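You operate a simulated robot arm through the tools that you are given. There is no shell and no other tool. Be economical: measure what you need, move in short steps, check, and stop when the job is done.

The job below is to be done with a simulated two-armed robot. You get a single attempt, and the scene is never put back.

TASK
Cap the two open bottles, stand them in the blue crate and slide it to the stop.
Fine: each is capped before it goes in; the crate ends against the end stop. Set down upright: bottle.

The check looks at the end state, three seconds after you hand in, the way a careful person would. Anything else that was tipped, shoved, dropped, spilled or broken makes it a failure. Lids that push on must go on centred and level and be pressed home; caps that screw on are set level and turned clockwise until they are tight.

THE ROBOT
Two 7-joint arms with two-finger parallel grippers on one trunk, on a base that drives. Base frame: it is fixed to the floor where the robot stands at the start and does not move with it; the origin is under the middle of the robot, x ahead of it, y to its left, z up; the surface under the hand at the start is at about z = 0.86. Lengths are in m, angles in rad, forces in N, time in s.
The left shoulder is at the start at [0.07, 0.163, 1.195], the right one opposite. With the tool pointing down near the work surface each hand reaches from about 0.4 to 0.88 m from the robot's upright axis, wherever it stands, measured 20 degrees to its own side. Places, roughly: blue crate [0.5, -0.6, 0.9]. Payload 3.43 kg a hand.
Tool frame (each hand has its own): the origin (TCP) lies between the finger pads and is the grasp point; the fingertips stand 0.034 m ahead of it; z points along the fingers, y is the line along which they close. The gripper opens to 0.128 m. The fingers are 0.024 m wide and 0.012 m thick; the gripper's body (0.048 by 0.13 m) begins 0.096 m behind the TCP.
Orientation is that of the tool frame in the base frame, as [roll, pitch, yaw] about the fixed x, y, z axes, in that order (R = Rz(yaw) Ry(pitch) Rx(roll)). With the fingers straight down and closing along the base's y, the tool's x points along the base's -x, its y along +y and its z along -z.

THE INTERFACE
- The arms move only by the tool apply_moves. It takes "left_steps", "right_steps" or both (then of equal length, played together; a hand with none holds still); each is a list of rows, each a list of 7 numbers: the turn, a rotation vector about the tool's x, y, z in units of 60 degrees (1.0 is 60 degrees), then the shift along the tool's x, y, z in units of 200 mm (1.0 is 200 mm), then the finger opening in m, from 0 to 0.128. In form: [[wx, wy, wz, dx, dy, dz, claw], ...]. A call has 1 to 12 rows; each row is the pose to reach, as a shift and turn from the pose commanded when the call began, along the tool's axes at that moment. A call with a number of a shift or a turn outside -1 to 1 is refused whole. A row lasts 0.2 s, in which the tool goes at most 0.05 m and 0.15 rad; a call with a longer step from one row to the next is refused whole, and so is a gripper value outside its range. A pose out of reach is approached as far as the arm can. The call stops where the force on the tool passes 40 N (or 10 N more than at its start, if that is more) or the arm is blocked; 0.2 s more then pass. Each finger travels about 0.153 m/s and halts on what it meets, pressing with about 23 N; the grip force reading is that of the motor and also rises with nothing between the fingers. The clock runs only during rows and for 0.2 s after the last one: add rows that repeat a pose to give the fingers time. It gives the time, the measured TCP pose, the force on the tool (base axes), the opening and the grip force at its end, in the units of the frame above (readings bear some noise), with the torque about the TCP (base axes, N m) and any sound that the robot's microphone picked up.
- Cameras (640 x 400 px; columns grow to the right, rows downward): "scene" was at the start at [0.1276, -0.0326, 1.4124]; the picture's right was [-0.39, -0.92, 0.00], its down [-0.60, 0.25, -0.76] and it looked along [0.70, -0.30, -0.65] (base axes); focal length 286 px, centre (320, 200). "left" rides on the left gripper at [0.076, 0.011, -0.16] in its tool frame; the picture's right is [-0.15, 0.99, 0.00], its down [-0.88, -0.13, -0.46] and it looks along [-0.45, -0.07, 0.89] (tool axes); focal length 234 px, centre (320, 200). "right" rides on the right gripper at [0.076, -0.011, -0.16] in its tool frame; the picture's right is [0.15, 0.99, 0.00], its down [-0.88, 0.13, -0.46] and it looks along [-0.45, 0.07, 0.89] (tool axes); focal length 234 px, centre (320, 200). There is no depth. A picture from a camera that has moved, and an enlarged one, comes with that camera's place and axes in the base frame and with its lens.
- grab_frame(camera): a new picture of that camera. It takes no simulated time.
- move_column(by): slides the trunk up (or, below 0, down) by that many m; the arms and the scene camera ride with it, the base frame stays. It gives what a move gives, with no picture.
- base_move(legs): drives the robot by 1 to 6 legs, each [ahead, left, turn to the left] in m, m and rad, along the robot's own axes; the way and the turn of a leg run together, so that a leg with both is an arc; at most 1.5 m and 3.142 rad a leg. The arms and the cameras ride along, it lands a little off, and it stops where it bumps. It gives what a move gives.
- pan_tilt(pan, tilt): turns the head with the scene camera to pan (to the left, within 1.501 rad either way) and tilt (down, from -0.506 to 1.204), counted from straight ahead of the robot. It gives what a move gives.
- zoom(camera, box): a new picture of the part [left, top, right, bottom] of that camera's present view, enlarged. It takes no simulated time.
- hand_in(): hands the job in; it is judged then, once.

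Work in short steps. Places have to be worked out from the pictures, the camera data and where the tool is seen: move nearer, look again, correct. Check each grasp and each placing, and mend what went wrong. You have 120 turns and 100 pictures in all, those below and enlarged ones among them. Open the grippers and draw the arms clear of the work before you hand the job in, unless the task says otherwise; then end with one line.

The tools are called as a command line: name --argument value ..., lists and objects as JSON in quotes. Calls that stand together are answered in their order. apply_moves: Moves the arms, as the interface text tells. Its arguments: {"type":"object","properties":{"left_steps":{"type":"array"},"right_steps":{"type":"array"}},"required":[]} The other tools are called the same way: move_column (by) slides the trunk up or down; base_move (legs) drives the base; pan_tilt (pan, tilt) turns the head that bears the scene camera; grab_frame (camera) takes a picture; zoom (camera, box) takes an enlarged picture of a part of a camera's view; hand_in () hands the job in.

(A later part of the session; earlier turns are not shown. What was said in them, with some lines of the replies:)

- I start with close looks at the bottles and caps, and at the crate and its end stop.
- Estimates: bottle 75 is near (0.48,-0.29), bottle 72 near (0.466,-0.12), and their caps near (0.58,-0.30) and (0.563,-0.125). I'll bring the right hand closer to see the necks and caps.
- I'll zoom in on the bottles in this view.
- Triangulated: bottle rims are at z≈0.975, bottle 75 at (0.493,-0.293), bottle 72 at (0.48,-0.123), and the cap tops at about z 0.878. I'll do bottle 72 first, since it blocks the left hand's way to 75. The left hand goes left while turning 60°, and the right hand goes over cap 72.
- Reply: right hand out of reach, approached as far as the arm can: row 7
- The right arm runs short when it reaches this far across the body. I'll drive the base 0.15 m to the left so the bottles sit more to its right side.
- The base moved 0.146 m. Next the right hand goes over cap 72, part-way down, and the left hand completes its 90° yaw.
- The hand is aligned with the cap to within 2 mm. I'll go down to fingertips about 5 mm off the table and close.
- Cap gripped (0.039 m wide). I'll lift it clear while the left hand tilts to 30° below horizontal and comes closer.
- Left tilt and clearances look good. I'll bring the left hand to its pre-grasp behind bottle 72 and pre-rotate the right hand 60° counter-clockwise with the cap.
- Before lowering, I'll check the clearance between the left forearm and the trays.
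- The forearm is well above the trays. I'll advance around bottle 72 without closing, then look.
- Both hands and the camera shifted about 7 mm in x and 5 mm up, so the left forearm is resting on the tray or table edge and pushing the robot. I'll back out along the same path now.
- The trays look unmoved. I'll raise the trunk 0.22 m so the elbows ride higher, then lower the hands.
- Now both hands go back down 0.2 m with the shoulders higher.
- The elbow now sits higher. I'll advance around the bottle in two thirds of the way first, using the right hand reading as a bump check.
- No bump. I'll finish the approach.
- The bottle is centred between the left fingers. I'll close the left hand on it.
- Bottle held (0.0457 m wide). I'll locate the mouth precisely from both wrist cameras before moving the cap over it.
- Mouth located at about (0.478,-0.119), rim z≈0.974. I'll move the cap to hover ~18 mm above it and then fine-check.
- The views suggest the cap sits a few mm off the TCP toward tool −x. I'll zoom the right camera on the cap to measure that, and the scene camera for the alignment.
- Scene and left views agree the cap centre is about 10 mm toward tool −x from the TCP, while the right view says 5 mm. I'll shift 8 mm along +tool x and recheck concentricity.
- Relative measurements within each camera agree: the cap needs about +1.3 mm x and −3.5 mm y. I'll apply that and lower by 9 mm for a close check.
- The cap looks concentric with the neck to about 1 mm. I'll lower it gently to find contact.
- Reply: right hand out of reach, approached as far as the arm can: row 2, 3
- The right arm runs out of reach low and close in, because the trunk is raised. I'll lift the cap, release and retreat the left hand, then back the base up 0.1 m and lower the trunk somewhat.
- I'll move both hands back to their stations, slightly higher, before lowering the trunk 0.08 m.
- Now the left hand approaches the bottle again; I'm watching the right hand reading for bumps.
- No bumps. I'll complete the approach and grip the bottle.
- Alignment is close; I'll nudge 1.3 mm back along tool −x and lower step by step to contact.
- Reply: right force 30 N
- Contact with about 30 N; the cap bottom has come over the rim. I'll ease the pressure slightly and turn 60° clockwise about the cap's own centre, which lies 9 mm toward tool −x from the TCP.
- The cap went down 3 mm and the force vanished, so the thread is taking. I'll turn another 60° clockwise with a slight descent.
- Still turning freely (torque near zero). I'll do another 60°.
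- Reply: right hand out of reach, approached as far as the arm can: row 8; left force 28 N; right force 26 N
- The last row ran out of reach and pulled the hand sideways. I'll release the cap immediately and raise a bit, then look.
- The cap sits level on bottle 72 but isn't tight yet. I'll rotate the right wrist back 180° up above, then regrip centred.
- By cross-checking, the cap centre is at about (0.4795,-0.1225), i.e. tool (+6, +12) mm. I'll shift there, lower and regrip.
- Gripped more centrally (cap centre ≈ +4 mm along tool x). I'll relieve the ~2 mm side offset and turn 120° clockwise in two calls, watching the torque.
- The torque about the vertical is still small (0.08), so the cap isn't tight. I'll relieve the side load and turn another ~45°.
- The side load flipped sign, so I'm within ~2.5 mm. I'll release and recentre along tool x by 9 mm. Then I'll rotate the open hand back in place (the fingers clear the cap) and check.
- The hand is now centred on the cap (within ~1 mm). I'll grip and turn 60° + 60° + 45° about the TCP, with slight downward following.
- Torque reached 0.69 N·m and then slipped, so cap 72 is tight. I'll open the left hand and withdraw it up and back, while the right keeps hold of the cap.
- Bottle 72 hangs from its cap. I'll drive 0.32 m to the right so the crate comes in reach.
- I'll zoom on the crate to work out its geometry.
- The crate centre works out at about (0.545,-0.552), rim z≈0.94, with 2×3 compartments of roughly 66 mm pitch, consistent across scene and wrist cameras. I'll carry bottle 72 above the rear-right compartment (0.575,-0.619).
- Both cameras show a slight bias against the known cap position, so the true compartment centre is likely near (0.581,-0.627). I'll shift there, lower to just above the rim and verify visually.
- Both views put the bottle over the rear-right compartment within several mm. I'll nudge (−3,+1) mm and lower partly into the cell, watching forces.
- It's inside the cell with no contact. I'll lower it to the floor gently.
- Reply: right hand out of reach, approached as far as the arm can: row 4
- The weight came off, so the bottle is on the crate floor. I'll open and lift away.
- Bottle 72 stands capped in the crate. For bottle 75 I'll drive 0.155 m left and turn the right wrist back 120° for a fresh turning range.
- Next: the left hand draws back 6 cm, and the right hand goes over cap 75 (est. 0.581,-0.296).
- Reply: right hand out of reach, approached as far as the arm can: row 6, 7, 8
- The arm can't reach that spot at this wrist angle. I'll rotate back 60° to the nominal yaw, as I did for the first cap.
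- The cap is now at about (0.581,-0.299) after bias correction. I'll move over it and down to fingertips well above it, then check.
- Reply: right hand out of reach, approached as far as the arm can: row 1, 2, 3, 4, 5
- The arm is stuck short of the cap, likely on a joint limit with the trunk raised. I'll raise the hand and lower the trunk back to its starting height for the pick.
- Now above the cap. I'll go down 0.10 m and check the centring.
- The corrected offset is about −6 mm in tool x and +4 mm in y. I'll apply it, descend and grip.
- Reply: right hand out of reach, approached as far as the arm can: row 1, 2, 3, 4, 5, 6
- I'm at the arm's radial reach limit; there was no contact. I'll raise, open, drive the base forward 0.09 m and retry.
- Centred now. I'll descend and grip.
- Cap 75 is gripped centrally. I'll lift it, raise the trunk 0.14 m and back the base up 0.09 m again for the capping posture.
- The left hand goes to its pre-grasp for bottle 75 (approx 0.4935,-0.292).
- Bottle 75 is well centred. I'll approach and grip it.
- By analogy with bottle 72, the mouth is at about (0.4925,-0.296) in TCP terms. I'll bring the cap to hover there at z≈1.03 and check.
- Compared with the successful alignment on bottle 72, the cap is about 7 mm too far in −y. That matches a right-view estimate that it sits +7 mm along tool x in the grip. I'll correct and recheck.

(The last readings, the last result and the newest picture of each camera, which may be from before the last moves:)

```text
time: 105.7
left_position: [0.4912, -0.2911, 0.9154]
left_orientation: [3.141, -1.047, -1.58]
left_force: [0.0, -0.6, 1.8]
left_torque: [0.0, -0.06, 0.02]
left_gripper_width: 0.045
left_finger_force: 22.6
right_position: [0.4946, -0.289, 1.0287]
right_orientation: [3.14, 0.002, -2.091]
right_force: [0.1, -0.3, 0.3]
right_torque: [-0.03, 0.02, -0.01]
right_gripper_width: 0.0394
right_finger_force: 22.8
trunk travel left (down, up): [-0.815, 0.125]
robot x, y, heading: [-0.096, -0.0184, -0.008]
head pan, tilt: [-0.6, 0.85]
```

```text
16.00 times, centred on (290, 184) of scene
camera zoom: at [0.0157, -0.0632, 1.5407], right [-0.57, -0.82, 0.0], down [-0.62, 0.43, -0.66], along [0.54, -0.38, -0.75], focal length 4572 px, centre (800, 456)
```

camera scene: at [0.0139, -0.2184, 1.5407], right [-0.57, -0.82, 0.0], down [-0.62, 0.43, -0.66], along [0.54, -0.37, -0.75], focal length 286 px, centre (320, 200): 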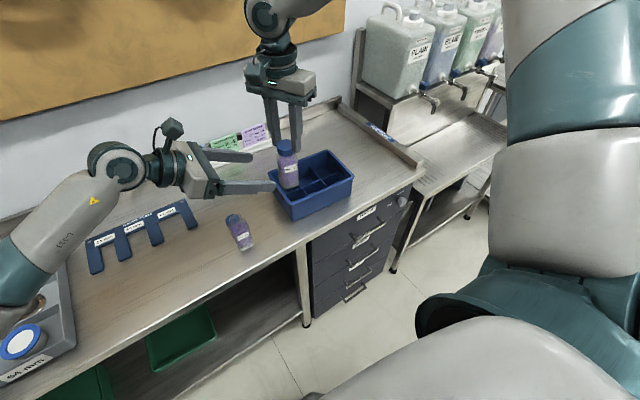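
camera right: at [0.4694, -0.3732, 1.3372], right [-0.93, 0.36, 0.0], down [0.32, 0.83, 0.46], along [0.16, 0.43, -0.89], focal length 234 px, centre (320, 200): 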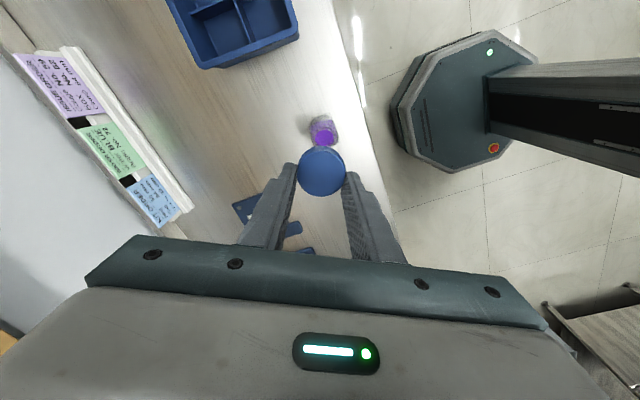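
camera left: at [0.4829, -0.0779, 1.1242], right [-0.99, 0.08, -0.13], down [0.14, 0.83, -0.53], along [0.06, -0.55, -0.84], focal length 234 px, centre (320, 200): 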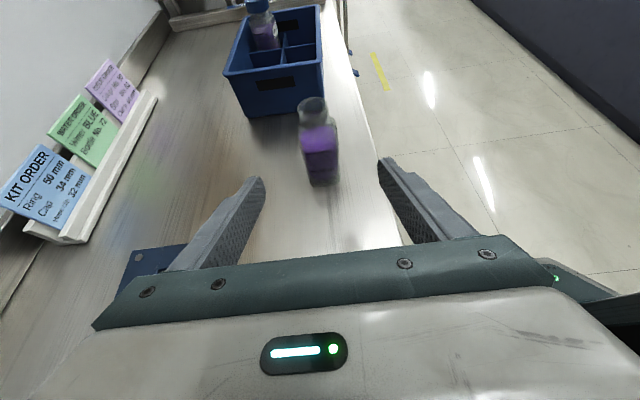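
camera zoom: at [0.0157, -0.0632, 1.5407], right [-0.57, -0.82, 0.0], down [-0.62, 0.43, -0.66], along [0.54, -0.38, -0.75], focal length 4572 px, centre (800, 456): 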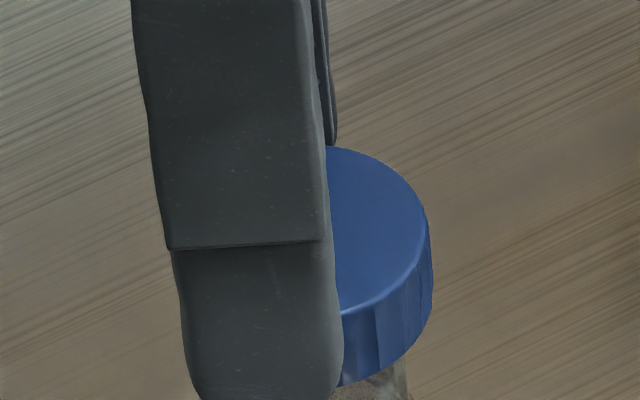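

Alignment in the scene view is within ~1 mm. I'll lower it to contact.

apply_moves --right_steps '[[0, 0, 0, 0.002, 0, 0.03, 0.03], [0, 0, 0, 0.002, 0, 0.055, 0.03], [0, 0, 0, 0.002, 0, 0.075, 0.03], [0, 0, 0, 0.002, 0, 0.09, 0.03], [0, 0, 0, 0.002, 0, 0.1, 0.03], [0, 0, 0, 0.002, 0, 0.108, 0.03]]'

zoom --camera "left" --box '[240, 80, 400, 180]'

```text
time: 107.1
left_position: [0.491, -0.2917, 0.9157]
left_orientation: [-3.141, -1.047, -1.578]
left_force: [-0.9, 0.2, 1.1]
left_torque: [0.04, -0.06, 0.02]
left_gripper_width: 0.0453
left_finger_force: 22.8
right_position: [0.4929, -0.2884, 1.0077]
right_orientation: [3.141, 0.004, -2.091]
right_force: [0.9, 0.9, 0.2]
right_torque: [0.03, 0.0, -0.02]
right_gripper_width: 0.0392
right_finger_force: 23.2
trunk travel left (down, up): [-0.815, 0.125]
robot x, y, heading: [-0.0991, -0.0208, -0.011]
head pan, tilt: [-0.6, 0.85]
```

```text
4.00 times, centred on (320, 130) of left
camera zoom: at [0.4804, -0.1907, 1.0599], right [-0.99, 0.08, -0.13], down [0.14, 0.83, -0.53], along [0.06, -0.55, -0.84], focal length 937 px, centre (320, 480)
```

zoom: 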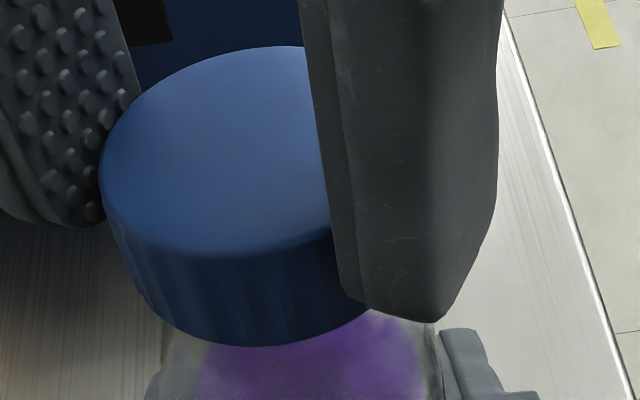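

The cap slipped over the neck without contact. I'll continue down gently.

apply_moves --right_steps '[[0, 0, 0, 0, 0, 0.01, 0.03], [0, 0, 0, 0, 0, 0.02, 0.03], [0, 0, 0, 0, 0, 0.03, 0.03], [0, 0, 0, 0, 0, 0.038, 0.03]]'

```text
time: 108.1
left_position: [0.4907, -0.2925, 0.9151]
left_orientation: [3.14, -1.047, -1.58]
left_force: [-4.2, -5.6, 0.1]
left_torque: [0.39, -0.33, 0.03]
left_gripper_width: 0.0454
left_finger_force: 23.1
right_position: [0.4934, -0.2884, 1.0042]
right_orientation: [-3.139, 0.006, -2.091]
right_force: [4.5, 5.6, 1.8]
right_torque: [0.23, -0.15, 0.01]
right_gripper_width: 0.0394
right_finger_force: 22.5
right hand out of reach, approached as far as the arm can: row 4
trunk travel left (down, up): [-0.815, 0.125]
robot x, y, heading: [-0.0972, -0.0163, -0.006]
head pan, tilt: [-0.6, 0.85]
```

It's nearly bottomed with a small side load. I'll turn 60° clockwise about the cap's centre (7 mm along tool x) with slight down pressure.

apply_moves --right_steps '[[0, 0, 0.125, 0.0003, -0.0046, 0, 0.03], [0, 0, 0.25, 0.0012, -0.0091, 0.002, 0.03], [0, 0, 0.375, 0.0027, -0.0134, 0.004, 0.03], [0, 0, 0.5, 0.0047, -0.0175, 0.006, 0.03], [0, 0, 0.625, 0.0072, -0.0213, 0.008, 0.03], [0, 0, 0.75, 0.0103, -0.0247, 0.01, 0.03], [0, 0, 0.875, 0.0137, -0.0278, 0.01, 0.03], [0, 0, 1.0, 0.0175, -0.0303, 0.01, 0.03]]'

```text
time: 109.9
left_position: [0.4911, -0.2924, 0.9139]
left_orientation: [-3.139, -1.048, -1.58]
left_force: [-5.7, -17.9, 0.0]
left_torque: [0.28, -0.3, -0.08]
left_gripper_width: 0.0455
left_finger_force: 22.7
right_position: [0.4967, -0.2971, 1.0016]
right_orientation: [3.138, 0.001, -3.14]
right_force: [4.6, 16.0, 5.3]
right_torque: [0.86, 0.03, -0.09]
right_gripper_width: 0.0393
right_finger_force: 22.6
trunk travel left (down, up): [-0.815, 0.125]
robot x, y, heading: [-0.0999, -0.021, -0.004]
head pan, tilt: [-0.6, 0.85]
```

The side load in y shows I'm ~2.5 mm off. I'll open, look, and recentre on the cap.

apply_moves --right_steps '[[0, 0, 0, 0, 0, 0, 0.06], [0, 0, 0, 0, 0, 0, 0.085], [0, 0, 0, 0, 0, 0, 0.085]]'

zoom --camera "right" --box '[240, 125, 400, 225]'

zoom --camera "left" --box '[200, 70, 424, 210]'

```text
time: 110.7
left_position: [0.4921, -0.2914, 0.9159]
left_orientation: [-3.139, -1.047, -1.581]
left_force: [1.4, 1.2, 7.2]
left_torque: [-0.07, -0.07, 0.07]
left_gripper_width: 0.0455
left_finger_force: 23.4
right_position: [0.4972, -0.2958, 1.0017]
right_orientation: [3.14, -0.001, -3.137]
right_force: [0.3, -0.4, -0.6]
right_torque: [0.01, 0.02, 0.0]
right_gripper_width: 0.085
right_finger_force: 0.0
trunk travel left (down, up): [-0.815, 0.125]
robot x, y, heading: [-0.0958, -0.0199, -0.006]
head pan, tilt: [-0.6, 0.85]
```

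```text
4.00 times, centred on (320, 175) of right
camera zoom: at [0.4198, -0.3085, 1.1604], right [-0.15, 0.99, 0.0], down [0.88, 0.13, 0.46], along [0.45, 0.07, -0.89], focal length 937 px, centre (320, 300)
```

zoom: 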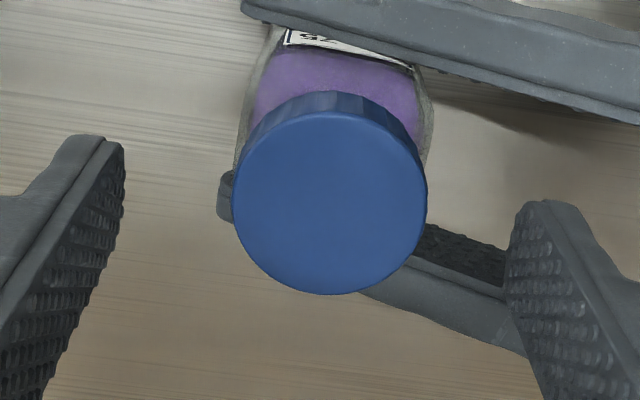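

```text
2.86 times, centred on (312, 140) of left
camera zoom: at [0.4808, -0.1899, 1.0603], right [-0.99, 0.08, -0.13], down [0.14, 0.83, -0.53], along [0.06, -0.55, -0.84], focal length 669 px, centre (343, 371)
```

zoom: 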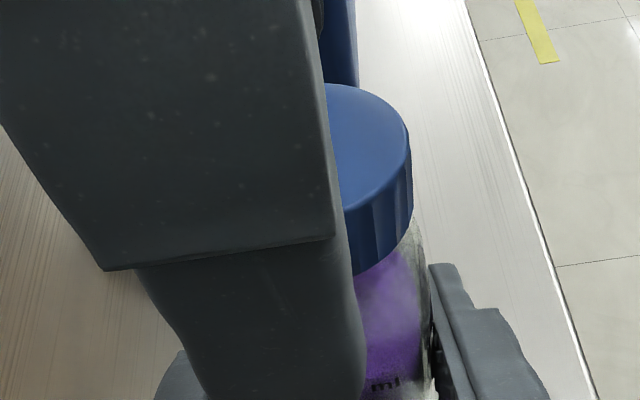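

Relative to the proven centred view, the cap is at tool (+2.5, +2.8) mm. I'll recentre and rotate the open hand back 60°, then grip and turn 120°.

apply_moves --right_steps '[[0, 0, 0, 0.0125, 0.014, 0, 0.085], [0, 0, -0.14, 0.0125, 0.014, 0, 0.085], [0, 0, -0.28, 0.0125, 0.014, 0, 0.085], [0, 0, -0.42, 0.0125, 0.014, 0, 0.085], [0, 0, -0.56, 0.0125, 0.014, 0, 0.085], [0, 0, -0.7, 0.0125, 0.014, 0, 0.085], [0, 0, -0.84, 0.0125, 0.014, 0, 0.085], [0, 0, -0.98, 0.0125, 0.014, 0, 0.085], [0, 0, -0.98, 0.0125, 0.014, 0, 0.05], [0, 0, -0.98, 0.0125, 0.014, 0, 0.03], [0, 0, -0.98, 0.0125, 0.014, 0, 0.03]]'

apply_moves --right_steps '[[0, 0, 0.125, 0, 0, 0, 0.03], [0, 0, 0.25, 0, 0, 0.001, 0.03], [0, 0, 0.375, 0, 0, 0.002, 0.03], [0, 0, 0.5, 0, 0, 0.003, 0.03], [0, 0, 0.625, 0, 0, 0.003, 0.03], [0, 0, 0.75, 0, 0, 0.004, 0.03], [0, 0, 0.875, 0, 0, 0.005, 0.03], [0, 0, 1.0, 0, 0, 0.005, 0.03]]'

```text
time: 113.1
left_position: [0.492, -0.2909, 0.9158]
left_orientation: [-3.14, -1.048, -1.578]
left_force: [6.1, -2.5, 5.8]
left_torque: [0.08, 0.22, 0.0]
left_gripper_width: 0.0456
left_finger_force: 22.6
right_position: [0.4936, -0.2934, 1.0019]
right_orientation: [3.141, 0.001, -2.111]
right_force: [-5.7, 4.7, 0.9]
right_torque: [0.08, 0.24, 0.02]
right_gripper_width: 0.0393
right_finger_force: 22.9
trunk travel left (down, up): [-0.815, 0.125]
robot x, y, heading: [-0.0992, -0.0185, -0.004]
head pan, tilt: [-0.6, 0.85]
```

```text
time: 114.9
left_position: [0.4897, -0.2908, 0.9138]
left_orientation: [3.14, -1.045, -1.577]
left_force: [-10.1, 15.9, 7.4]
left_torque: [-0.41, -0.45, -0.08]
left_gripper_width: 0.0458
left_finger_force: 23.0
right_position: [0.4943, -0.2943, 1.0023]
right_orientation: [3.141, 0.001, 3.12]
right_force: [8.6, -13.7, 1.3]
right_torque: [-0.76, -0.11, 0.05]
right_gripper_width: 0.0396
right_finger_force: 22.9
trunk travel left (down, up): [-0.815, 0.125]
robot x, y, heading: [-0.0981, -0.0201, -0.01]
head pan, tilt: [-0.6, 0.85]
```

Combining both side loads, the cap's axis is at (0.491,-0.296). I'll continue turning about that point.

apply_moves --right_steps '[[0, 0, 0, 0, -0.01, 0, 0.03], [0, 0, 0.125, 0.0002, -0.0123, 0, 0.03], [0, 0, 0.25, 0.0006, -0.0147, 0.001, 0.03], [0, 0, 0.375, 0.0014, -0.0169, 0.001, 0.03], [0, 0, 0.5, 0.0024, -0.019, 0.002, 0.03], [0, 0, 0.625, 0.0037, -0.021, 0.002, 0.03], [0, 0, 0.75, 0.0053, -0.0227, 0.003, 0.03], [0, 0, 0.875, 0.007, -0.0243, 0.003, 0.03], [0, 0, 1.0, 0.009, -0.0256, 0.003, 0.03]]'

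```text
time: 116.9
left_position: [0.4913, -0.2915, 0.915]
left_orientation: [-3.14, -1.047, -1.58]
left_force: [-4.3, -8.9, -8.5]
left_torque: [0.37, -0.27, -0.04]
left_gripper_width: 0.0453
left_finger_force: 23.0
right_position: [0.4932, -0.2983, 1.0007]
right_orientation: [3.14, -0.002, 2.075]
right_force: [4.7, 8.6, 8.0]
right_torque: [0.44, -0.1, -0.02]
right_gripper_width: 0.0395
right_finger_force: 22.9
trunk travel left (down, up): [-0.815, 0.125]
robot x, y, heading: [-0.0998, -0.0199, -0.006]
head pan, tilt: [-0.6, 0.85]
```

apply_moves --right_steps '[[0, 0, 0, 0, 0.006, 0, 0.03], [0, 0, 0.125, 0.0001, 0.0047, 0, 0.03], [0, 0, 0.25, 0.0003, 0.0034, 0, 0.03], [0, 0, 0.375, 0.0008, 0.0022, 0.001, 0.03], [0, 0, 0.5, 0.0013, 0.001, 0.001, 0.03], [0, 0, 0.625, 0.002, -0.0001, 0.002, 0.03], [0, 0, 0.72, 0.0027, -0.001, 0.002, 0.03]]'

```text
time: 118.5
left_position: [0.4928, -0.2912, 0.9162]
left_orientation: [-3.139, -1.048, -1.577]
left_force: [7.8, 1.7, -3.0]
left_torque: [-0.12, 0.45, -0.61]
left_gripper_width: 0.0461
left_finger_force: 23.5
right_position: [0.4902, -0.2999, 0.9994]
right_orientation: [-3.137, 0.001, 1.322]
right_force: [-6.3, -1.9, 2.7]
right_torque: [-0.04, 0.2, 0.7]
right_gripper_width: 0.0395
right_finger_force: 22.8
trunk travel left (down, up): [-0.815, 0.125]
robot x, y, heading: [-0.0965, -0.0172, -0.009]
head pan, tilt: [-0.6, 0.85]
```

Torque is 0.70 N·m: tight. I'll nudge a further 12° to confirm it only slips.

apply_moves --right_steps '[[0, 0, 0.1, 0, 0, 0, 0.03], [0, 0, 0.2, 0, 0, 0, 0.03]]'

```text
time: 119.1
left_position: [0.4924, -0.2896, 0.915]
left_orientation: [-3.139, -1.047, -1.578]
left_force: [17.6, 1.5, -2.6]
left_torque: [-0.1, 0.87, -0.56]
left_gripper_width: 0.0468
left_finger_force: 22.9
right_position: [0.4896, -0.2987, 1.0001]
right_orientation: [-3.139, 0.002, 1.113]
right_force: [-17.7, -0.9, 2.1]
right_torque: [-0.03, 0.62, 0.72]
right_gripper_width: 0.0393
right_finger_force: 23.0
trunk travel left (down, up): [-0.815, 0.125]
robot x, y, heading: [-0.0977, -0.0221, -0.008]
head pan, tilt: [-0.6, 0.85]
```

Tight (0.72 N·m, slipping). I'll release, rotate the open hand back 60° centred on the cap, and regrip it for carrying.

apply_moves --right_steps '[[0, 0, 0, 0, 0, 0, 0.06], [0, 0, 0, 0.007, -0.009, 0, 0.085], [0, 0, -0.14, 0.007, -0.009, 0, 0.085], [0, 0, -0.28, 0.007, -0.009, 0, 0.085], [0, 0, -0.42, 0.007, -0.009, 0, 0.085], [0, 0, -0.56, 0.007, -0.009, 0, 0.085], [0, 0, -0.7, 0.007, -0.009, 0, 0.085], [0, 0, -0.84, 0.007, -0.009, 0, 0.085], [0, 0, -0.95, 0.007, -0.009, 0, 0.05], [0, 0, -0.95, 0.007, -0.009, 0, 0.03], [0, 0, -0.95, 0.007, -0.009, 0, 0.03]]'

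apply_moves --left_steps '[[0, 0, 0, 0, 0, 0, 0.06], [0, 0, 0, 0, 0, 0, 0.08], [0, 0, 0, 0, 0, 0, 0.1], [0, 0, 0, 0, 0, -0.15, 0.1], [0, 0, 0, 0, 0, -0.35, 0.1], [0, 0, 0, 0.1, 0, -0.55, 0.1], [0, 0, 0, 0.25, 0, -0.7, 0.1], [0, 0, 0, 0.45, 0, -0.8, 0.1], [0, 0, 0, 0.65, 0, -0.9, 0.1]]'

apply_moves --right_steps '[[0, 0, 0, 0, 0, -0.1, 0.03], [0, 0, 0, 0, 0, -0.25, 0.03], [0, 0, 0, 0, 0, -0.4, 0.03], [0, 0, 0, 0, 0, -0.55, 0.03], [0, 0, 0, 0, 0, -0.7, 0.03], [0, 0, 0, 0, 0, -0.85, 0.03]]'

grab_frame --camera "scene"

```text
time: 121.5
left_position: [0.4903, -0.2916, 0.915]
left_orientation: [-3.141, -1.045, -1.58]
left_force: [-6.5, -3.4, -0.3]
left_torque: [0.18, -0.32, 0.01]
left_gripper_width: 0.0463
left_finger_force: 23.4
right_position: [0.4919, -0.2967, 1.0009]
right_orientation: [3.137, -0.001, 2.107]
right_force: [6.7, 3.3, -0.7]
right_torque: [0.15, -0.24, 0.01]
right_gripper_width: 0.0393
right_finger_force: 23.2
trunk travel left (down, up): [-0.815, 0.125]
robot x, y, heading: [-0.0986, -0.0195, -0.009]
head pan, tilt: [-0.6, 0.85]
```

```text
time: 123.5
left_position: [0.4942, -0.2017, 1.1185]
left_orientation: [3.14, -1.044, -1.578]
left_force: [0.4, 0.1, 0.5]
left_torque: [0.0, 0.04, 0.0]
left_gripper_width: 0.1
left_finger_force: 0.1
right_position: [0.49, -0.2965, 1.0005]
right_orientation: [3.14, -0.002, 2.108]
right_force: [0.1, -0.6, -0.8]
right_torque: [-0.01, -0.02, 0.02]
right_gripper_width: 0.0394
right_finger_force: 23.8
trunk travel left (down, up): [-0.815, 0.125]
robot x, y, heading: [-0.0954, -0.0191, -0.008]
head pan, tilt: [-0.6, 0.85]
```

```text
time: 124.9
left_position: [0.4928, -0.2029, 1.1182]
left_orientation: [-3.14, -1.047, -1.581]
left_force: [0.7, 0.8, -0.4]
left_torque: [0.03, -0.02, 0.03]
left_gripper_width: 0.0999
left_finger_force: 0.1
right_position: [0.4904, -0.2972, 1.1724]
right_orientation: [3.139, -0.004, 2.109]
right_force: [0.1, 0.6, -1.5]
right_torque: [0.01, -0.02, 0.0]
right_gripper_width: 0.039
right_finger_force: 23.2
trunk travel left (down, up): [-0.815, 0.125]
robot x, y, heading: [-0.104, -0.0216, -0.005]
head pan, tilt: [-0.6, 0.85]
```

```text
18 pictures are left
camera scene: at [0.0151, -0.0629, 1.5407], right [-0.57, -0.82, 0.0], down [-0.62, 0.43, -0.66], along [0.54, -0.38, -0.75], focal length 286 px, centre (320, 200)
```

scene: 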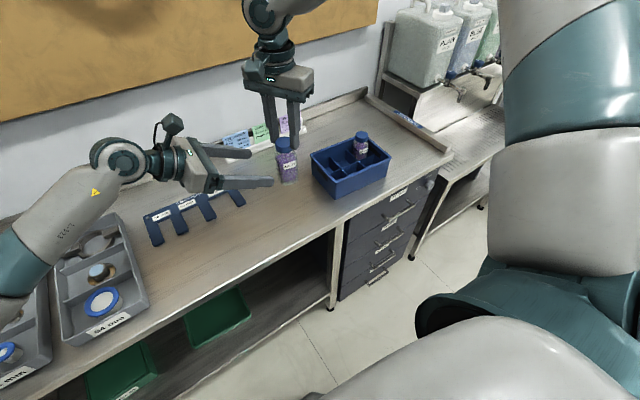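

Bottle 75 lifted fine. I'll drive 0.155 m right and position over the front-left compartment (≈0.518,-0.492), then lower to just above the rim and check.

base_move --legs '[[0, -0.155, 0]]'

```text
time: 126.3
left_position: [0.4933, -0.3572, 1.1179]
left_orientation: [3.141, -1.051, -1.576]
left_force: [0.6, 0.1, -0.3]
left_torque: [0.0, 0.0, -0.02]
left_gripper_width: 0.0999
left_finger_force: 0.1
right_position: [0.4898, -0.4511, 1.1707]
right_orientation: [-3.141, 0.0, 2.111]
right_force: [0.1, -0.3, -2.0]
right_torque: [-0.03, 0.0, -0.01]
right_gripper_width: 0.0392
right_finger_force: 22.4
trunk travel left (down, up): [-0.815, 0.125]
robot x, y, heading: [-0.0998, -0.1763, -0.005]
head pan, tilt: [-0.6, 0.85]
```

apply_moves --right_steps '[[0, 0, 0, -0.124, 0.008, 0, 0.03], [0, 0, 0, -0.248, 0.015, 0, 0.03], [0, 0, 0, -0.248, 0.015, 0.16, 0.03], [0, 0, 0, -0.248, 0.015, 0.31, 0.03], [0, 0, 0, -0.248, 0.015, 0.31, 0.03]]'

zoom --camera "scene" --box '[256, 110, 416, 210]'

grab_frame --camera "right"

```text
time: 127.5
left_position: [0.4926, -0.3583, 1.1176]
left_orientation: [-3.141, -1.048, -1.575]
left_force: [-0.3, 0.5, 0.6]
left_torque: [0.02, 0.01, 0.02]
left_gripper_width: 0.0999
left_finger_force: 0.0
right_position: [0.5144, -0.4926, 1.1082]
right_orientation: [3.138, -0.002, 2.11]
right_force: [-0.2, 0.5, -1.1]
right_torque: [-0.02, 0.01, -0.01]
right_gripper_width: 0.0392
right_finger_force: 23.1
trunk travel left (down, up): [-0.815, 0.125]
robot x, y, heading: [-0.0971, -0.1789, -0.006]
head pan, tilt: [-0.6, 0.85]
```

```text
4.00 times, centred on (336, 160) of scene
camera zoom: at [0.0144, -0.2199, 1.5408], right [-0.57, -0.82, 0.0], down [-0.62, 0.43, -0.66], along [0.54, -0.38, -0.75], focal length 1143 px, centre (256, 360)
```

zoom: 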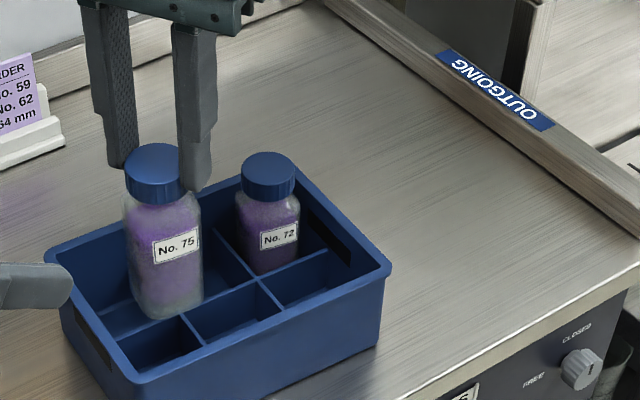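

```text
16 pictures are left
camera right: at [0.4662, -0.4353, 1.2681], right [0.77, 0.63, 0.0], down [0.56, -0.69, 0.45], along [0.29, -0.35, -0.89], focal length 234 px, centre (320, 200)
```

right: 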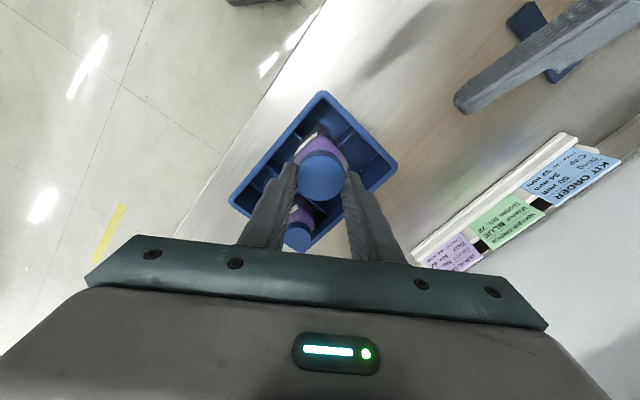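

The bottle is over the front-left cell; estimates suggest a nudge of about (+4,+4) mm. I'll apply it and check closely with both cameras.

apply_moves --right_steps '[[0, 0, 0, 0.007, 0.027, 0.1, 0.03], [0, 0, 0, 0.007, 0.027, 0.14, 0.03], [0, 0, 0, 0.007, 0.027, 0.14, 0.03]]'

zoom --camera "scene" --box '[256, 140, 352, 200]'

zoom --camera "right" --box '[220, 60, 412, 180]'

```text
time: 128.3
left_position: [0.4924, -0.3585, 1.1168]
left_orientation: [-3.14, -1.046, -1.576]
left_force: [0.4, 0.5, -0.2]
left_torque: [0.01, 0.02, 0.02]
left_gripper_width: 0.1003
left_finger_force: 0.0
right_position: [0.5201, -0.4886, 1.082]
right_orientation: [3.141, -0.001, 2.11]
right_force: [0.5, 0.8, -1.4]
right_torque: [0.01, -0.03, -0.04]
right_gripper_width: 0.0392
right_finger_force: 23.7
trunk travel left (down, up): [-0.815, 0.125]
robot x, y, heading: [-0.0977, -0.1748, -0.002]
head pan, tilt: [-0.6, 0.85]
```

```text
6.67 times, centred on (304, 170) of scene
camera zoom: at [0.0147, -0.2199, 1.5407], right [-0.57, -0.82, 0.0], down [-0.62, 0.43, -0.66], along [0.54, -0.38, -0.75], focal length 1905 px, centre (427, 400)
```

zoom: 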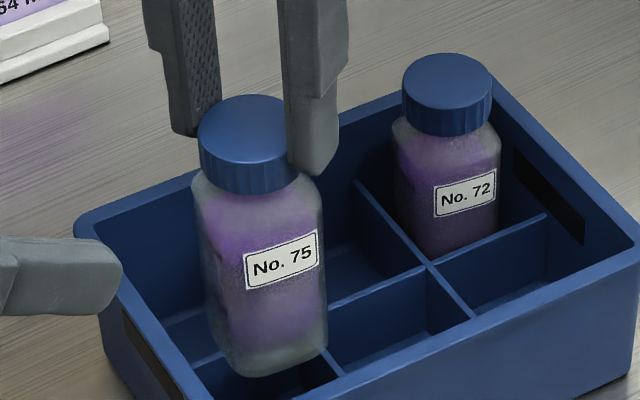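

```text
3.33 times, centred on (316, 120) of right
camera zoom: at [0.47, -0.4302, 1.2406], right [0.77, 0.63, 0.0], down [0.56, -0.69, 0.45], along [0.29, -0.35, -0.89], focal length 781 px, centre (333, 467)
```

zoom: 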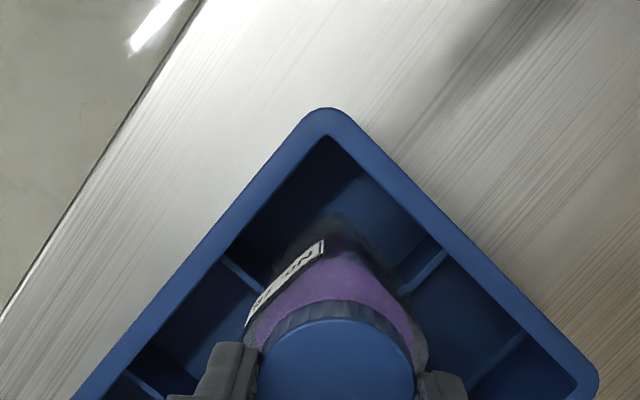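

Both views agree the bottle should go about 6.5 mm toward +y. I'll apply that and lower slightly into the cell, watching forces.

apply_moves --right_steps '[[0, 0, 0, 0.028, 0.017, 0, 0.03], [0, 0, 0, 0.028, 0.017, 0.06, 0.03], [0, 0, 0, 0.028, 0.017, 0.12, 0.03], [0, 0, 0, 0.028, 0.017, 0.165, 0.03]]'

zoom --camera "scene" --box '[256, 140, 352, 200]'

```text
time: 129.3
left_position: [0.4944, -0.3579, 1.1168]
left_orientation: [3.14, -1.047, -1.576]
left_force: [-0.7, 0.9, 0.0]
left_torque: [0.0, 0.02, -0.02]
left_gripper_width: 0.0999
left_finger_force: 0.1
right_position: [0.5226, -0.4832, 1.048]
right_orientation: [3.139, 0.0, 2.11]
right_force: [-0.1, 0.5, -1.5]
right_torque: [0.01, 0.0, 0.0]
right_gripper_width: 0.0394
right_finger_force: 23.8
trunk travel left (down, up): [-0.815, 0.125]
robot x, y, heading: [-0.097, -0.1768, -0.006]
head pan, tilt: [-0.6, 0.85]
```

```text
6.67 times, centred on (304, 170) of scene
camera zoom: at [0.0152, -0.2199, 1.5407], right [-0.57, -0.82, 0.0], down [-0.62, 0.43, -0.66], along [0.54, -0.38, -0.75], focal length 1905 px, centre (427, 400)
```

zoom: 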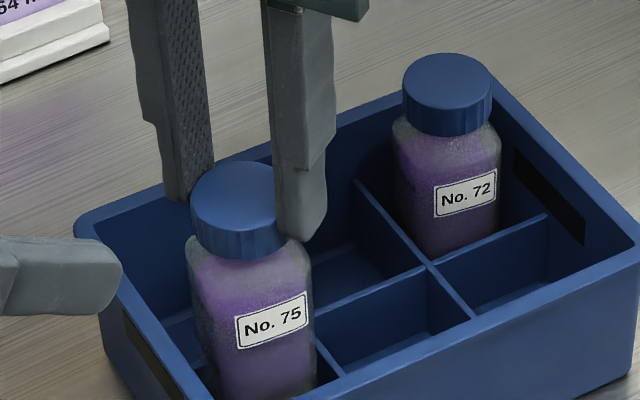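

No contact, and the bottle is inside the front-left cell. I'll lower it to the floor.

apply_moves --right_steps '[[0, 0, 0, 0, 0, 0.06, 0.03], [0, 0, 0, 0, 0, 0.12, 0.03], [0, 0, 0, 0, 0, 0.18, 0.03], [0, 0, 0, 0, 0, 0.2, 0.03], [0, 0, 0, 0, 0, 0.215, 0.03], [0, 0, 0, 0, 0, 0.228, 0.03]]'

```text
time: 130.7
left_position: [0.4918, -0.3577, 1.1188]
left_orientation: [3.142, -1.047, -1.578]
left_force: [-0.4, 1.1, -0.8]
left_torque: [-0.02, -0.01, 0.02]
left_gripper_width: 0.1
left_finger_force: 0.1
right_position: [0.5225, -0.4838, 1.004]
right_orientation: [3.136, 0.001, 2.112]
right_force: [0.3, -2.0, 7.8]
right_torque: [-0.14, 0.11, 0.03]
right_gripper_width: 0.0393
right_finger_force: 22.9
trunk travel left (down, up): [-0.815, 0.125]
robot x, y, heading: [-0.1002, -0.1775, -0.003]
head pan, tilt: [-0.6, 0.85]
```

It's on the floor (8 N). I'll release and lift away.

apply_moves --right_steps '[[0, 0, 0, 0, 0, -0.008, 0.05], [0, 0, 0, 0, 0, -0.008, 0.075], [0, 0, 0, 0, 0, -0.008, 0.075], [0, 0, 0, 0, 0, -0.15, 0.075], [0, 0, 0, 0, 0, -0.35, 0.075], [0, 0, 0, 0, 0, -0.6, 0.075], [0, 0, 0, 0, 0, -0.85, 0.075]]'

zoom --camera "scene" --box '[256, 100, 448, 220]'

```text
time: 132.3
left_position: [0.4914, -0.358, 1.1183]
left_orientation: [-3.138, -1.048, -1.579]
left_force: [0.6, 0.0, 0.5]
left_torque: [-0.01, -0.02, 0.02]
left_gripper_width: 0.1
left_finger_force: 0.1
right_position: [0.5216, -0.4868, 1.1735]
right_orientation: [3.141, 0.0, 2.113]
right_force: [-0.9, -1.0, 0.5]
right_torque: [-0.05, -0.03, 0.02]
right_gripper_width: 0.0751
right_finger_force: 0.1
trunk travel left (down, up): [-0.815, 0.125]
robot x, y, heading: [-0.0984, -0.1776, -0.009]
head pan, tilt: [-0.6, 0.85]
```

```text
3.33 times, centred on (352, 160) of scene
camera zoom: at [0.0131, -0.219, 1.5408], right [-0.57, -0.82, 0.0], down [-0.62, 0.43, -0.66], along [0.54, -0.38, -0.75], focal length 952 px, centre (213, 333)
```

zoom: 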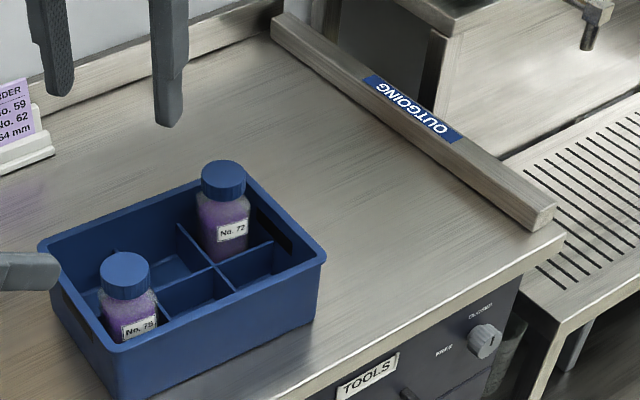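

Both capped bottles stand in the crate. The end stop's face is at about y≈−0.92, so the crate slides ~0.27 m. I'll move the left hand away and turn the right hand so the two open fingers can push squarely on the crate's left wall.

apply_moves --left_steps '[[0, 0, 0, -0.016, 0, -0.187, 0.1], [0, 0, 0, -0.032, 0, -0.374, 0.1], [0, 0, 0, -0.048, 0, -0.56, 0.1], [0, 0, 0, -0.064, 0, -0.75, 0.1], [0, 0, 0, -0.08, 0, -0.936, 0.1]]' --right_steps '[[0, 0, 0.103, 0.067, 0.068, 0, 0.09], [0, 0, 0.206, 0.133, 0.136, 0, 0.1], [0, 0, 0.309, 0.2, 0.204, 0, 0.1], [0, 0, 0.412, 0.266, 0.272, 0, 0.1], [0, 0, 0.515, 0.333, 0.339, 0, 0.1]]'

base_move --legs '[[0.08, -0.02, 0]]'

move_column --by -0.1

```text
time: 133.5
left_position: [0.4939, -0.1875, 1.197]
left_orientation: [3.14, -1.046, -1.576]
left_force: [-1.2, 0.3, 0.2]
left_torque: [0.0, -0.01, -0.01]
left_gripper_width: 0.1001
left_finger_force: 0.0
right_position: [0.5462, -0.3911, 1.173]
right_orientation: [3.141, -0.002, 1.57]
right_force: [0.2, -0.1, 1.0]
right_torque: [0.01, 0.03, -0.01]
right_gripper_width: 0.1
right_finger_force: 0.1
trunk travel left (down, up): [-0.815, 0.125]
robot x, y, heading: [-0.1, -0.1761, -0.006]
head pan, tilt: [-0.6, 0.85]
```

```text
time: 134.6
left_position: [0.57, -0.208, 1.1994]
left_orientation: [-3.137, -1.048, -1.579]
left_force: [0.0, -0.6, -0.5]
left_torque: [-0.05, 0.0, 0.04]
left_gripper_width: 0.0998
left_finger_force: 0.0
right_position: [0.6225, -0.4104, 1.1751]
right_orientation: [3.138, -0.002, 1.573]
right_force: [-0.3, 1.4, 1.4]
right_torque: [-0.03, 0.0, 0.01]
right_gripper_width: 0.0998
right_finger_force: 0.2
trunk travel left (down, up): [-0.815, 0.125]
robot x, y, heading: [-0.0169, -0.1968, -0.002]
head pan, tilt: [-0.6, 0.85]
```

```text
time: 135.9
left_position: [0.5733, -0.2092, 1.0984]
left_orientation: [-3.14, -1.048, -1.574]
left_force: [0.0, -0.1, -0.2]
left_torque: [0.0, 0.01, 0.02]
left_gripper_width: 0.1004
left_finger_force: 0.1
right_position: [0.6261, -0.4121, 1.0732]
right_orientation: [-3.14, -0.004, 1.575]
right_force: [0.0, 1.1, -0.1]
right_torque: [0.01, -0.01, 0.02]
right_gripper_width: 0.1002
right_finger_force: 0.2
trunk travel left (down, up): [-0.715, 0.225]
robot x, y, heading: [-0.0201, -0.1973, -0.004]
head pan, tilt: [-0.6, 0.85]
```

I'll line up with the crate's centre x and lower the open fingers beside the crate's left wall, with tips about 3 cm above the table.

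apply_moves --right_steps '[[0, 0, 0, 0.06, -0.2, 0, 0.1], [0, 0, 0, 0.06, -0.4, 0, 0.1], [0, 0, 0, 0.06, -0.4, 0.2, 0.1], [0, 0, 0, 0.06, -0.4, 0.4, 0.1], [0, 0, 0, 0.06, -0.4, 0.6, 0.1], [0, 0, 0, 0.06, -0.4, 0.74, 0.1]]'

grab_frame --camera "scene"

```text
time: 137.3
left_position: [0.5731, -0.2089, 1.0974]
left_orientation: [-3.141, -1.048, -1.576]
left_force: [-0.8, -0.4, -0.7]
left_torque: [0.01, 0.03, 0.04]
left_gripper_width: 0.1001
left_finger_force: 0.0
right_position: [0.5379, -0.4119, 0.9347]
right_orientation: [3.14, -0.006, 1.571]
right_force: [-1.5, -0.2, 0.4]
right_torque: [0.01, -0.01, -0.02]
right_gripper_width: 0.0998
right_finger_force: 0.1
right hand out of reach, approached as far as the arm can: row 6
trunk travel left (down, up): [-0.715, 0.225]
robot x, y, heading: [-0.019, -0.1971, -0.009]
head pan, tilt: [-0.6, 0.85]
```

```text
11 pictures are left
camera scene: at [0.0944, -0.2399, 1.4407], right [-0.57, -0.82, 0.0], down [-0.62, 0.43, -0.66], along [0.54, -0.38, -0.75], focal length 286 px, centre (320, 200)
```

scene: 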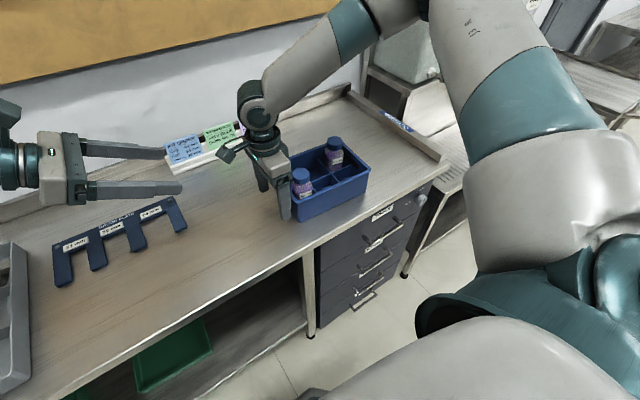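

The fingers are in place left of the crate. I'll push it toward −y slowly, first 0.12 m.

apply_moves --right_steps '[[0, 0, 0, -0.08, 0, 0, 0.1], [0, 0, 0, -0.16, 0, 0, 0.1], [0, 0, 0, -0.24, 0, 0, 0.1], [0, 0, 0, -0.32, 0, 0, 0.1], [0, 0, 0, -0.4, 0, 0, 0.1], [0, 0, 0, -0.5, 0, 0, 0.1], [0, 0, 0, -0.6, 0, 0, 0.1]]'

zoom --camera "scene" --box '[224, 80, 480, 240]'

```text
time: 138.9
left_position: [0.5716, -0.2087, 1.0969]
left_orientation: [-3.141, -1.044, -1.577]
left_force: [-0.4, 0.0, 0.0]
left_torque: [0.0, 0.0, 0.0]
left_gripper_width: 0.1
left_finger_force: 0.1
right_position: [0.5364, -0.533, 0.9336]
right_orientation: [3.141, -0.005, 1.574]
right_force: [0.6, 0.4, -0.2]
right_torque: [0.0, -0.02, -0.02]
right_gripper_width: 0.1001
right_finger_force: 0.1
trunk travel left (down, up): [-0.715, 0.225]
robot x, y, heading: [-0.0216, -0.1971, 0.001]
head pan, tilt: [-0.6, 0.85]
```

```text
2.50 times, centred on (352, 160) of scene
camera zoom: at [0.0941, -0.2402, 1.4407], right [-0.57, -0.82, 0.0], down [-0.62, 0.43, -0.66], along [0.54, -0.38, -0.75], focal length 714 px, centre (240, 300)
```

zoom: 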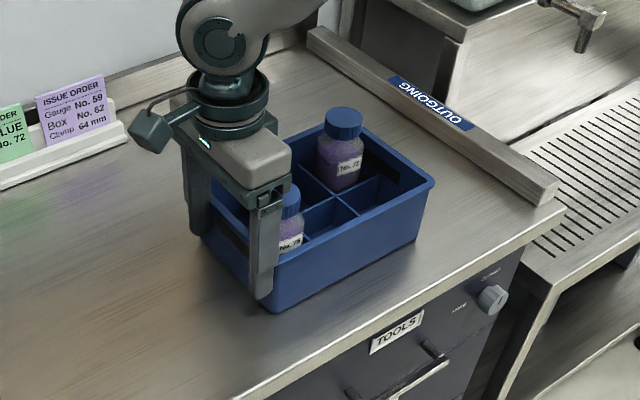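

It's sliding smoothly. I'll continue another 0.13 m.

apply_moves --right_steps '[[0, 0, 0, -0.1, 0, 0, 0.1], [0, 0, 0, -0.2, 0, 0, 0.1], [0, 0, 0, -0.3, 0, 0, 0.1], [0, 0, 0, -0.4, 0, 0, 0.1], [0, 0, 0, -0.5, 0, 0, 0.1], [0, 0, 0, -0.58, 0, 0, 0.1], [0, 0, 0, -0.65, 0, 0, 0.1]]'

zoom --camera "scene" --box '[256, 80, 512, 240]'

```text
time: 140.5
left_position: [0.5732, -0.2075, 1.0976]
left_orientation: [-3.139, -1.048, -1.575]
left_force: [0.5, 0.1, 0.5]
left_torque: [0.02, 0.01, 0.0]
left_gripper_width: 0.0999
left_finger_force: 0.1
right_position: [0.5377, -0.6613, 0.9339]
right_orientation: [3.141, -0.002, 1.573]
right_force: [-0.3, 2.9, 7.1]
right_torque: [-0.12, -0.47, 0.04]
right_gripper_width: 0.1002
right_finger_force: 0.1
trunk travel left (down, up): [-0.715, 0.225]
robot x, y, heading: [-0.0167, -0.1975, -0.003]
head pan, tilt: [-0.6, 0.85]
```

```text
2.50 times, centred on (384, 160) of scene
camera zoom: at [0.0933, -0.2387, 1.4409], right [-0.57, -0.82, 0.0], down [-0.62, 0.43, -0.66], along [0.54, -0.38, -0.75], focal length 714 px, centre (160, 300)
```

zoom: 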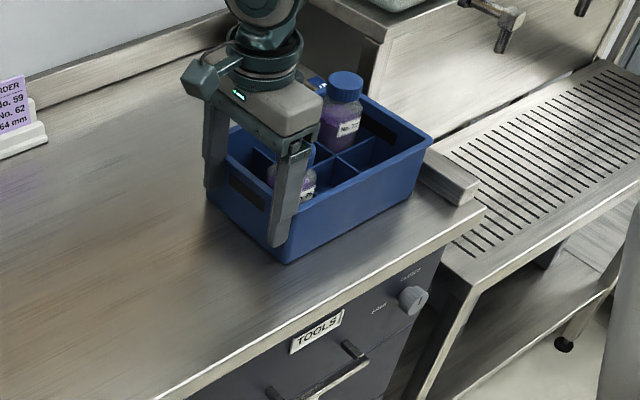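

The crate is close to the stop. I'll continue in small steps until the force rises.

apply_moves --right_steps '[[0, 0, 0, -0.03, 0, 0, 0.1], [0, 0, 0, -0.06, 0, 0, 0.1], [0, 0, 0, -0.09, 0, 0, 0.1], [0, 0, 0, -0.12, 0, 0, 0.1], [0, 0, 0, -0.15, 0, 0, 0.1], [0, 0, 0, -0.18, 0, 0, 0.1], [0, 0, 0, -0.21, 0, 0, 0.1], [0, 0, 0, -0.24, 0, 0, 0.1], [0, 0, 0, -0.27, 0, 0, 0.1]]'

zoom --camera "scene" --box '[288, 80, 480, 200]'

```text
time: 142.0
left_position: [0.5716, -0.2034, 1.0985]
left_orientation: [3.14, -1.046, -1.57]
left_force: [0.1, -0.9, -0.5]
left_torque: [0.04, 0.04, -0.01]
left_gripper_width: 0.1002
left_finger_force: 0.0
right_position: [0.5408, -0.6893, 0.9369]
right_orientation: [3.138, -0.015, 1.574]
right_force: [-2.1, 26.8, 6.2]
right_torque: [-0.24, 0.69, -1.48]
right_gripper_width: 0.1013
right_finger_force: 0.9
trunk travel left (down, up): [-0.715, 0.225]
robot x, y, heading: [-0.0183, -0.1928, 0.004]
head pan, tilt: [-0.6, 0.85]
stopped in row 7 (right hand): the force on the tool passed its limit at 46 N (the readings are from after the stop); the commanded pose is now the measured one
```

```text
3.33 times, centred on (384, 140) of scene
camera zoom: at [0.0938, -0.2369, 1.4409], right [-0.57, -0.82, 0.0], down [-0.62, 0.42, -0.66], along [0.54, -0.37, -0.75], focal length 952 px, centre (107, 400)
```

zoom: 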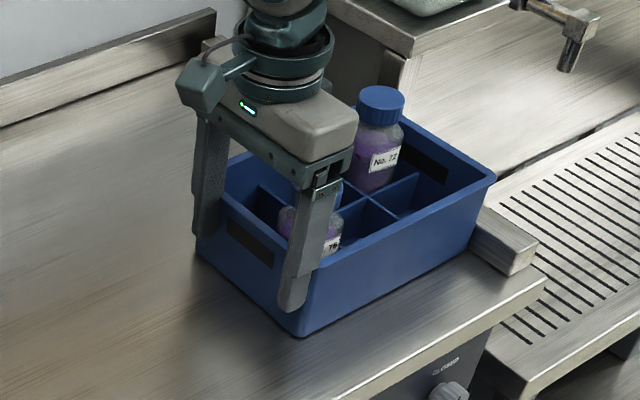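

The crate hit the stop (46 N). I'll back off, lift the hand, and inspect the contact.

apply_moves --right_steps '[[0, 0, 0, 0.1, 0, 0, 0.1], [0, 0, 0, 0.25, 0, 0, 0.1], [0, 0, 0, 0.25, 0, -0.2, 0.1], [0, 0, 0, 0.25, 0, -0.45, 0.1], [0, 0, 0, 0.25, 0, -0.7, 0.1], [0, 0, 0, 0.4, 0, -0.9, 0.1], [0, 0, 0, 0.6, 0, -0.9, 0.1]]'

pan_tilt --pan -0.8 --tilt 0.7

grab_frame --camera "scene"

```text
time: 143.6
left_position: [0.5738, -0.2052, 1.0955]
left_orientation: [3.14, -1.051, -1.569]
left_force: [0.0, 0.5, -0.1]
left_torque: [-0.04, 0.0, 0.0]
left_gripper_width: 0.1003
left_finger_force: 0.0
right_position: [0.5409, -0.5713, 1.1167]
right_orientation: [3.141, -0.009, 1.572]
right_force: [-0.1, 0.9, 1.1]
right_torque: [-0.07, 0.04, -0.03]
right_gripper_width: 0.1002
right_finger_force: 0.0
trunk travel left (down, up): [-0.715, 0.225]
robot x, y, heading: [-0.0208, -0.1963, -0.002]
head pan, tilt: [-0.6, 0.85]
```

```text
time: 144.4
left_position: [0.5736, -0.2054, 1.0963]
left_orientation: [-3.14, -1.045, -1.574]
left_force: [0.6, 1.5, -0.2]
left_torque: [0.01, 0.0, 0.02]
left_gripper_width: 0.0999
left_finger_force: 0.1
right_position: [0.5417, -0.5751, 1.1162]
right_orientation: [3.14, -0.013, 1.575]
right_force: [0.2, -0.1, -0.2]
right_torque: [0.01, 0.02, -0.01]
right_gripper_width: 0.0998
right_finger_force: 0.1
trunk travel left (down, up): [-0.715, 0.225]
robot x, y, heading: [-0.0174, -0.1927, -0.004]
head pan, tilt: [-0.799, 0.7]
```

```text
7 pictures are left
camera scene: at [0.0891, -0.2556, 1.4529], right [-0.72, -0.7, 0.0], down [-0.45, 0.46, -0.76], along [0.53, -0.55, -0.64], focal length 286 px, centre (320, 200)
```

scene: 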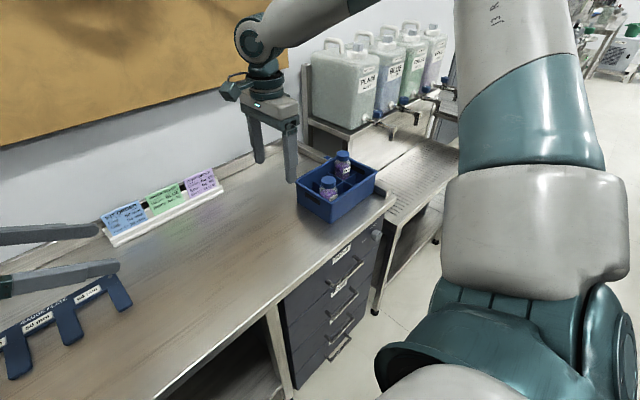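

zoom --camera "scene" --box '[280, 130, 408, 230]'

```text
4.00 times, centred on (344, 180) of scene
camera zoom: at [0.0891, -0.2556, 1.4529], right [-0.72, -0.7, 0.0], down [-0.45, 0.46, -0.76], along [0.53, -0.55, -0.64], focal length 1143 px, centre (224, 280)
```

zoom: 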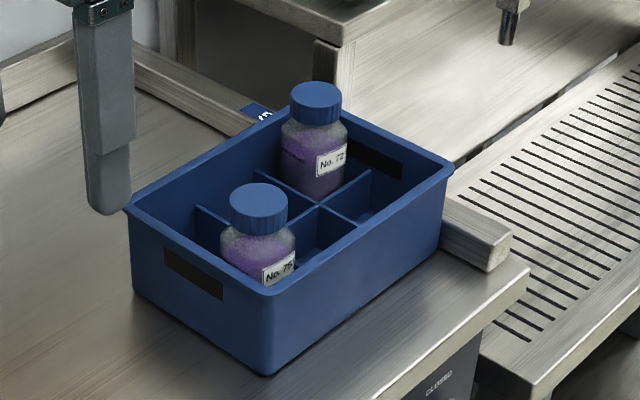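

The rim is square to the stop (right rim y≈−0.921 at both ends) and both bottles are upright and capped. I'll draw the right arm further clear and look over the rest of the bench.

apply_moves --right_steps '[[0, 0, 0, 0.2, 0, -0.1, 0.1], [0, 0, 0, 0.4, 0, -0.2, 0.1], [0, 0, 0, 0.5, -0.2, -0.3, 0.1]]'

pan_tilt --pan 0.3 --tilt 0.8

grab_frame --camera "scene"

```text
time: 145.2
left_position: [0.5703, -0.2071, 1.0997]
left_orientation: [-3.136, -1.048, -1.577]
left_force: [-0.6, 0.6, 0.0]
left_torque: [0.01, -0.03, 0.03]
left_gripper_width: 0.0999
left_finger_force: 0.1
right_position: [0.4961, -0.4779, 1.1801]
right_orientation: [3.135, -0.013, 1.575]
right_force: [-0.7, -0.7, -0.6]
right_torque: [0.0, -0.06, 0.02]
right_gripper_width: 0.0998
right_finger_force: 0.0
trunk travel left (down, up): [-0.715, 0.225]
robot x, y, heading: [-0.0216, -0.1936, -0.005]
head pan, tilt: [-0.799, 0.7]
```

```text
time: 146.5
left_position: [0.5732, -0.2059, 1.0966]
left_orientation: [-3.141, -1.048, -1.573]
left_force: [0.2, 0.6, 0.2]
left_torque: [0.03, 0.01, 0.02]
left_gripper_width: 0.1
left_finger_force: 0.1
right_position: [0.5003, -0.4772, 1.1766]
right_orientation: [3.139, -0.009, 1.575]
right_force: [-0.5, -0.3, -0.3]
right_torque: [0.0, 0.04, 0.0]
right_gripper_width: 0.1003
right_finger_force: 0.1
trunk travel left (down, up): [-0.715, 0.225]
robot x, y, heading: [-0.0218, -0.193, -0.003]
head pan, tilt: [0.3, 0.799]
```

```text
5 pictures are left
camera scene: at [0.1075, -0.1705, 1.4447], right [0.29, -0.96, 0.0], down [-0.69, -0.21, -0.7], along [0.67, 0.2, -0.72], focal length 286 px, centre (320, 200)
```

scene: 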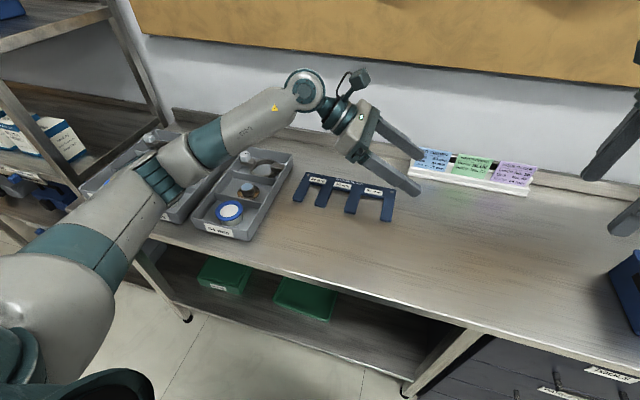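

The trays, gauge plate and cards look undisturbed. I'll raise the trunk so both arms are well clear, then hand in.

move_column --by 0.12

hand_in

```text
time: 148.0
left_position: [0.5726, -0.2065, 1.2176]
left_orientation: [3.142, -1.047, -1.574]
left_force: [0.1, -0.5, -0.6]
left_torque: [-0.01, -0.02, -0.04]
left_gripper_width: 0.0998
left_finger_force: 0.0
right_position: [0.5015, -0.4766, 1.2975]
right_orientation: [3.14, -0.012, 1.574]
right_force: [0.2, 1.0, 0.3]
right_torque: [-0.03, -0.02, -0.02]
right_gripper_width: 0.0999
right_finger_force: 0.1
trunk travel left (down, up): [-0.835, 0.105]
robot x, y, heading: [-0.0172, -0.1958, -0.001]
head pan, tilt: [0.3, 0.799]
```

```text
The job is handed in.
```

Both bottles are capped tight and standing upright in the blue crate, and the crate is square against the end stop; the job is handed in.
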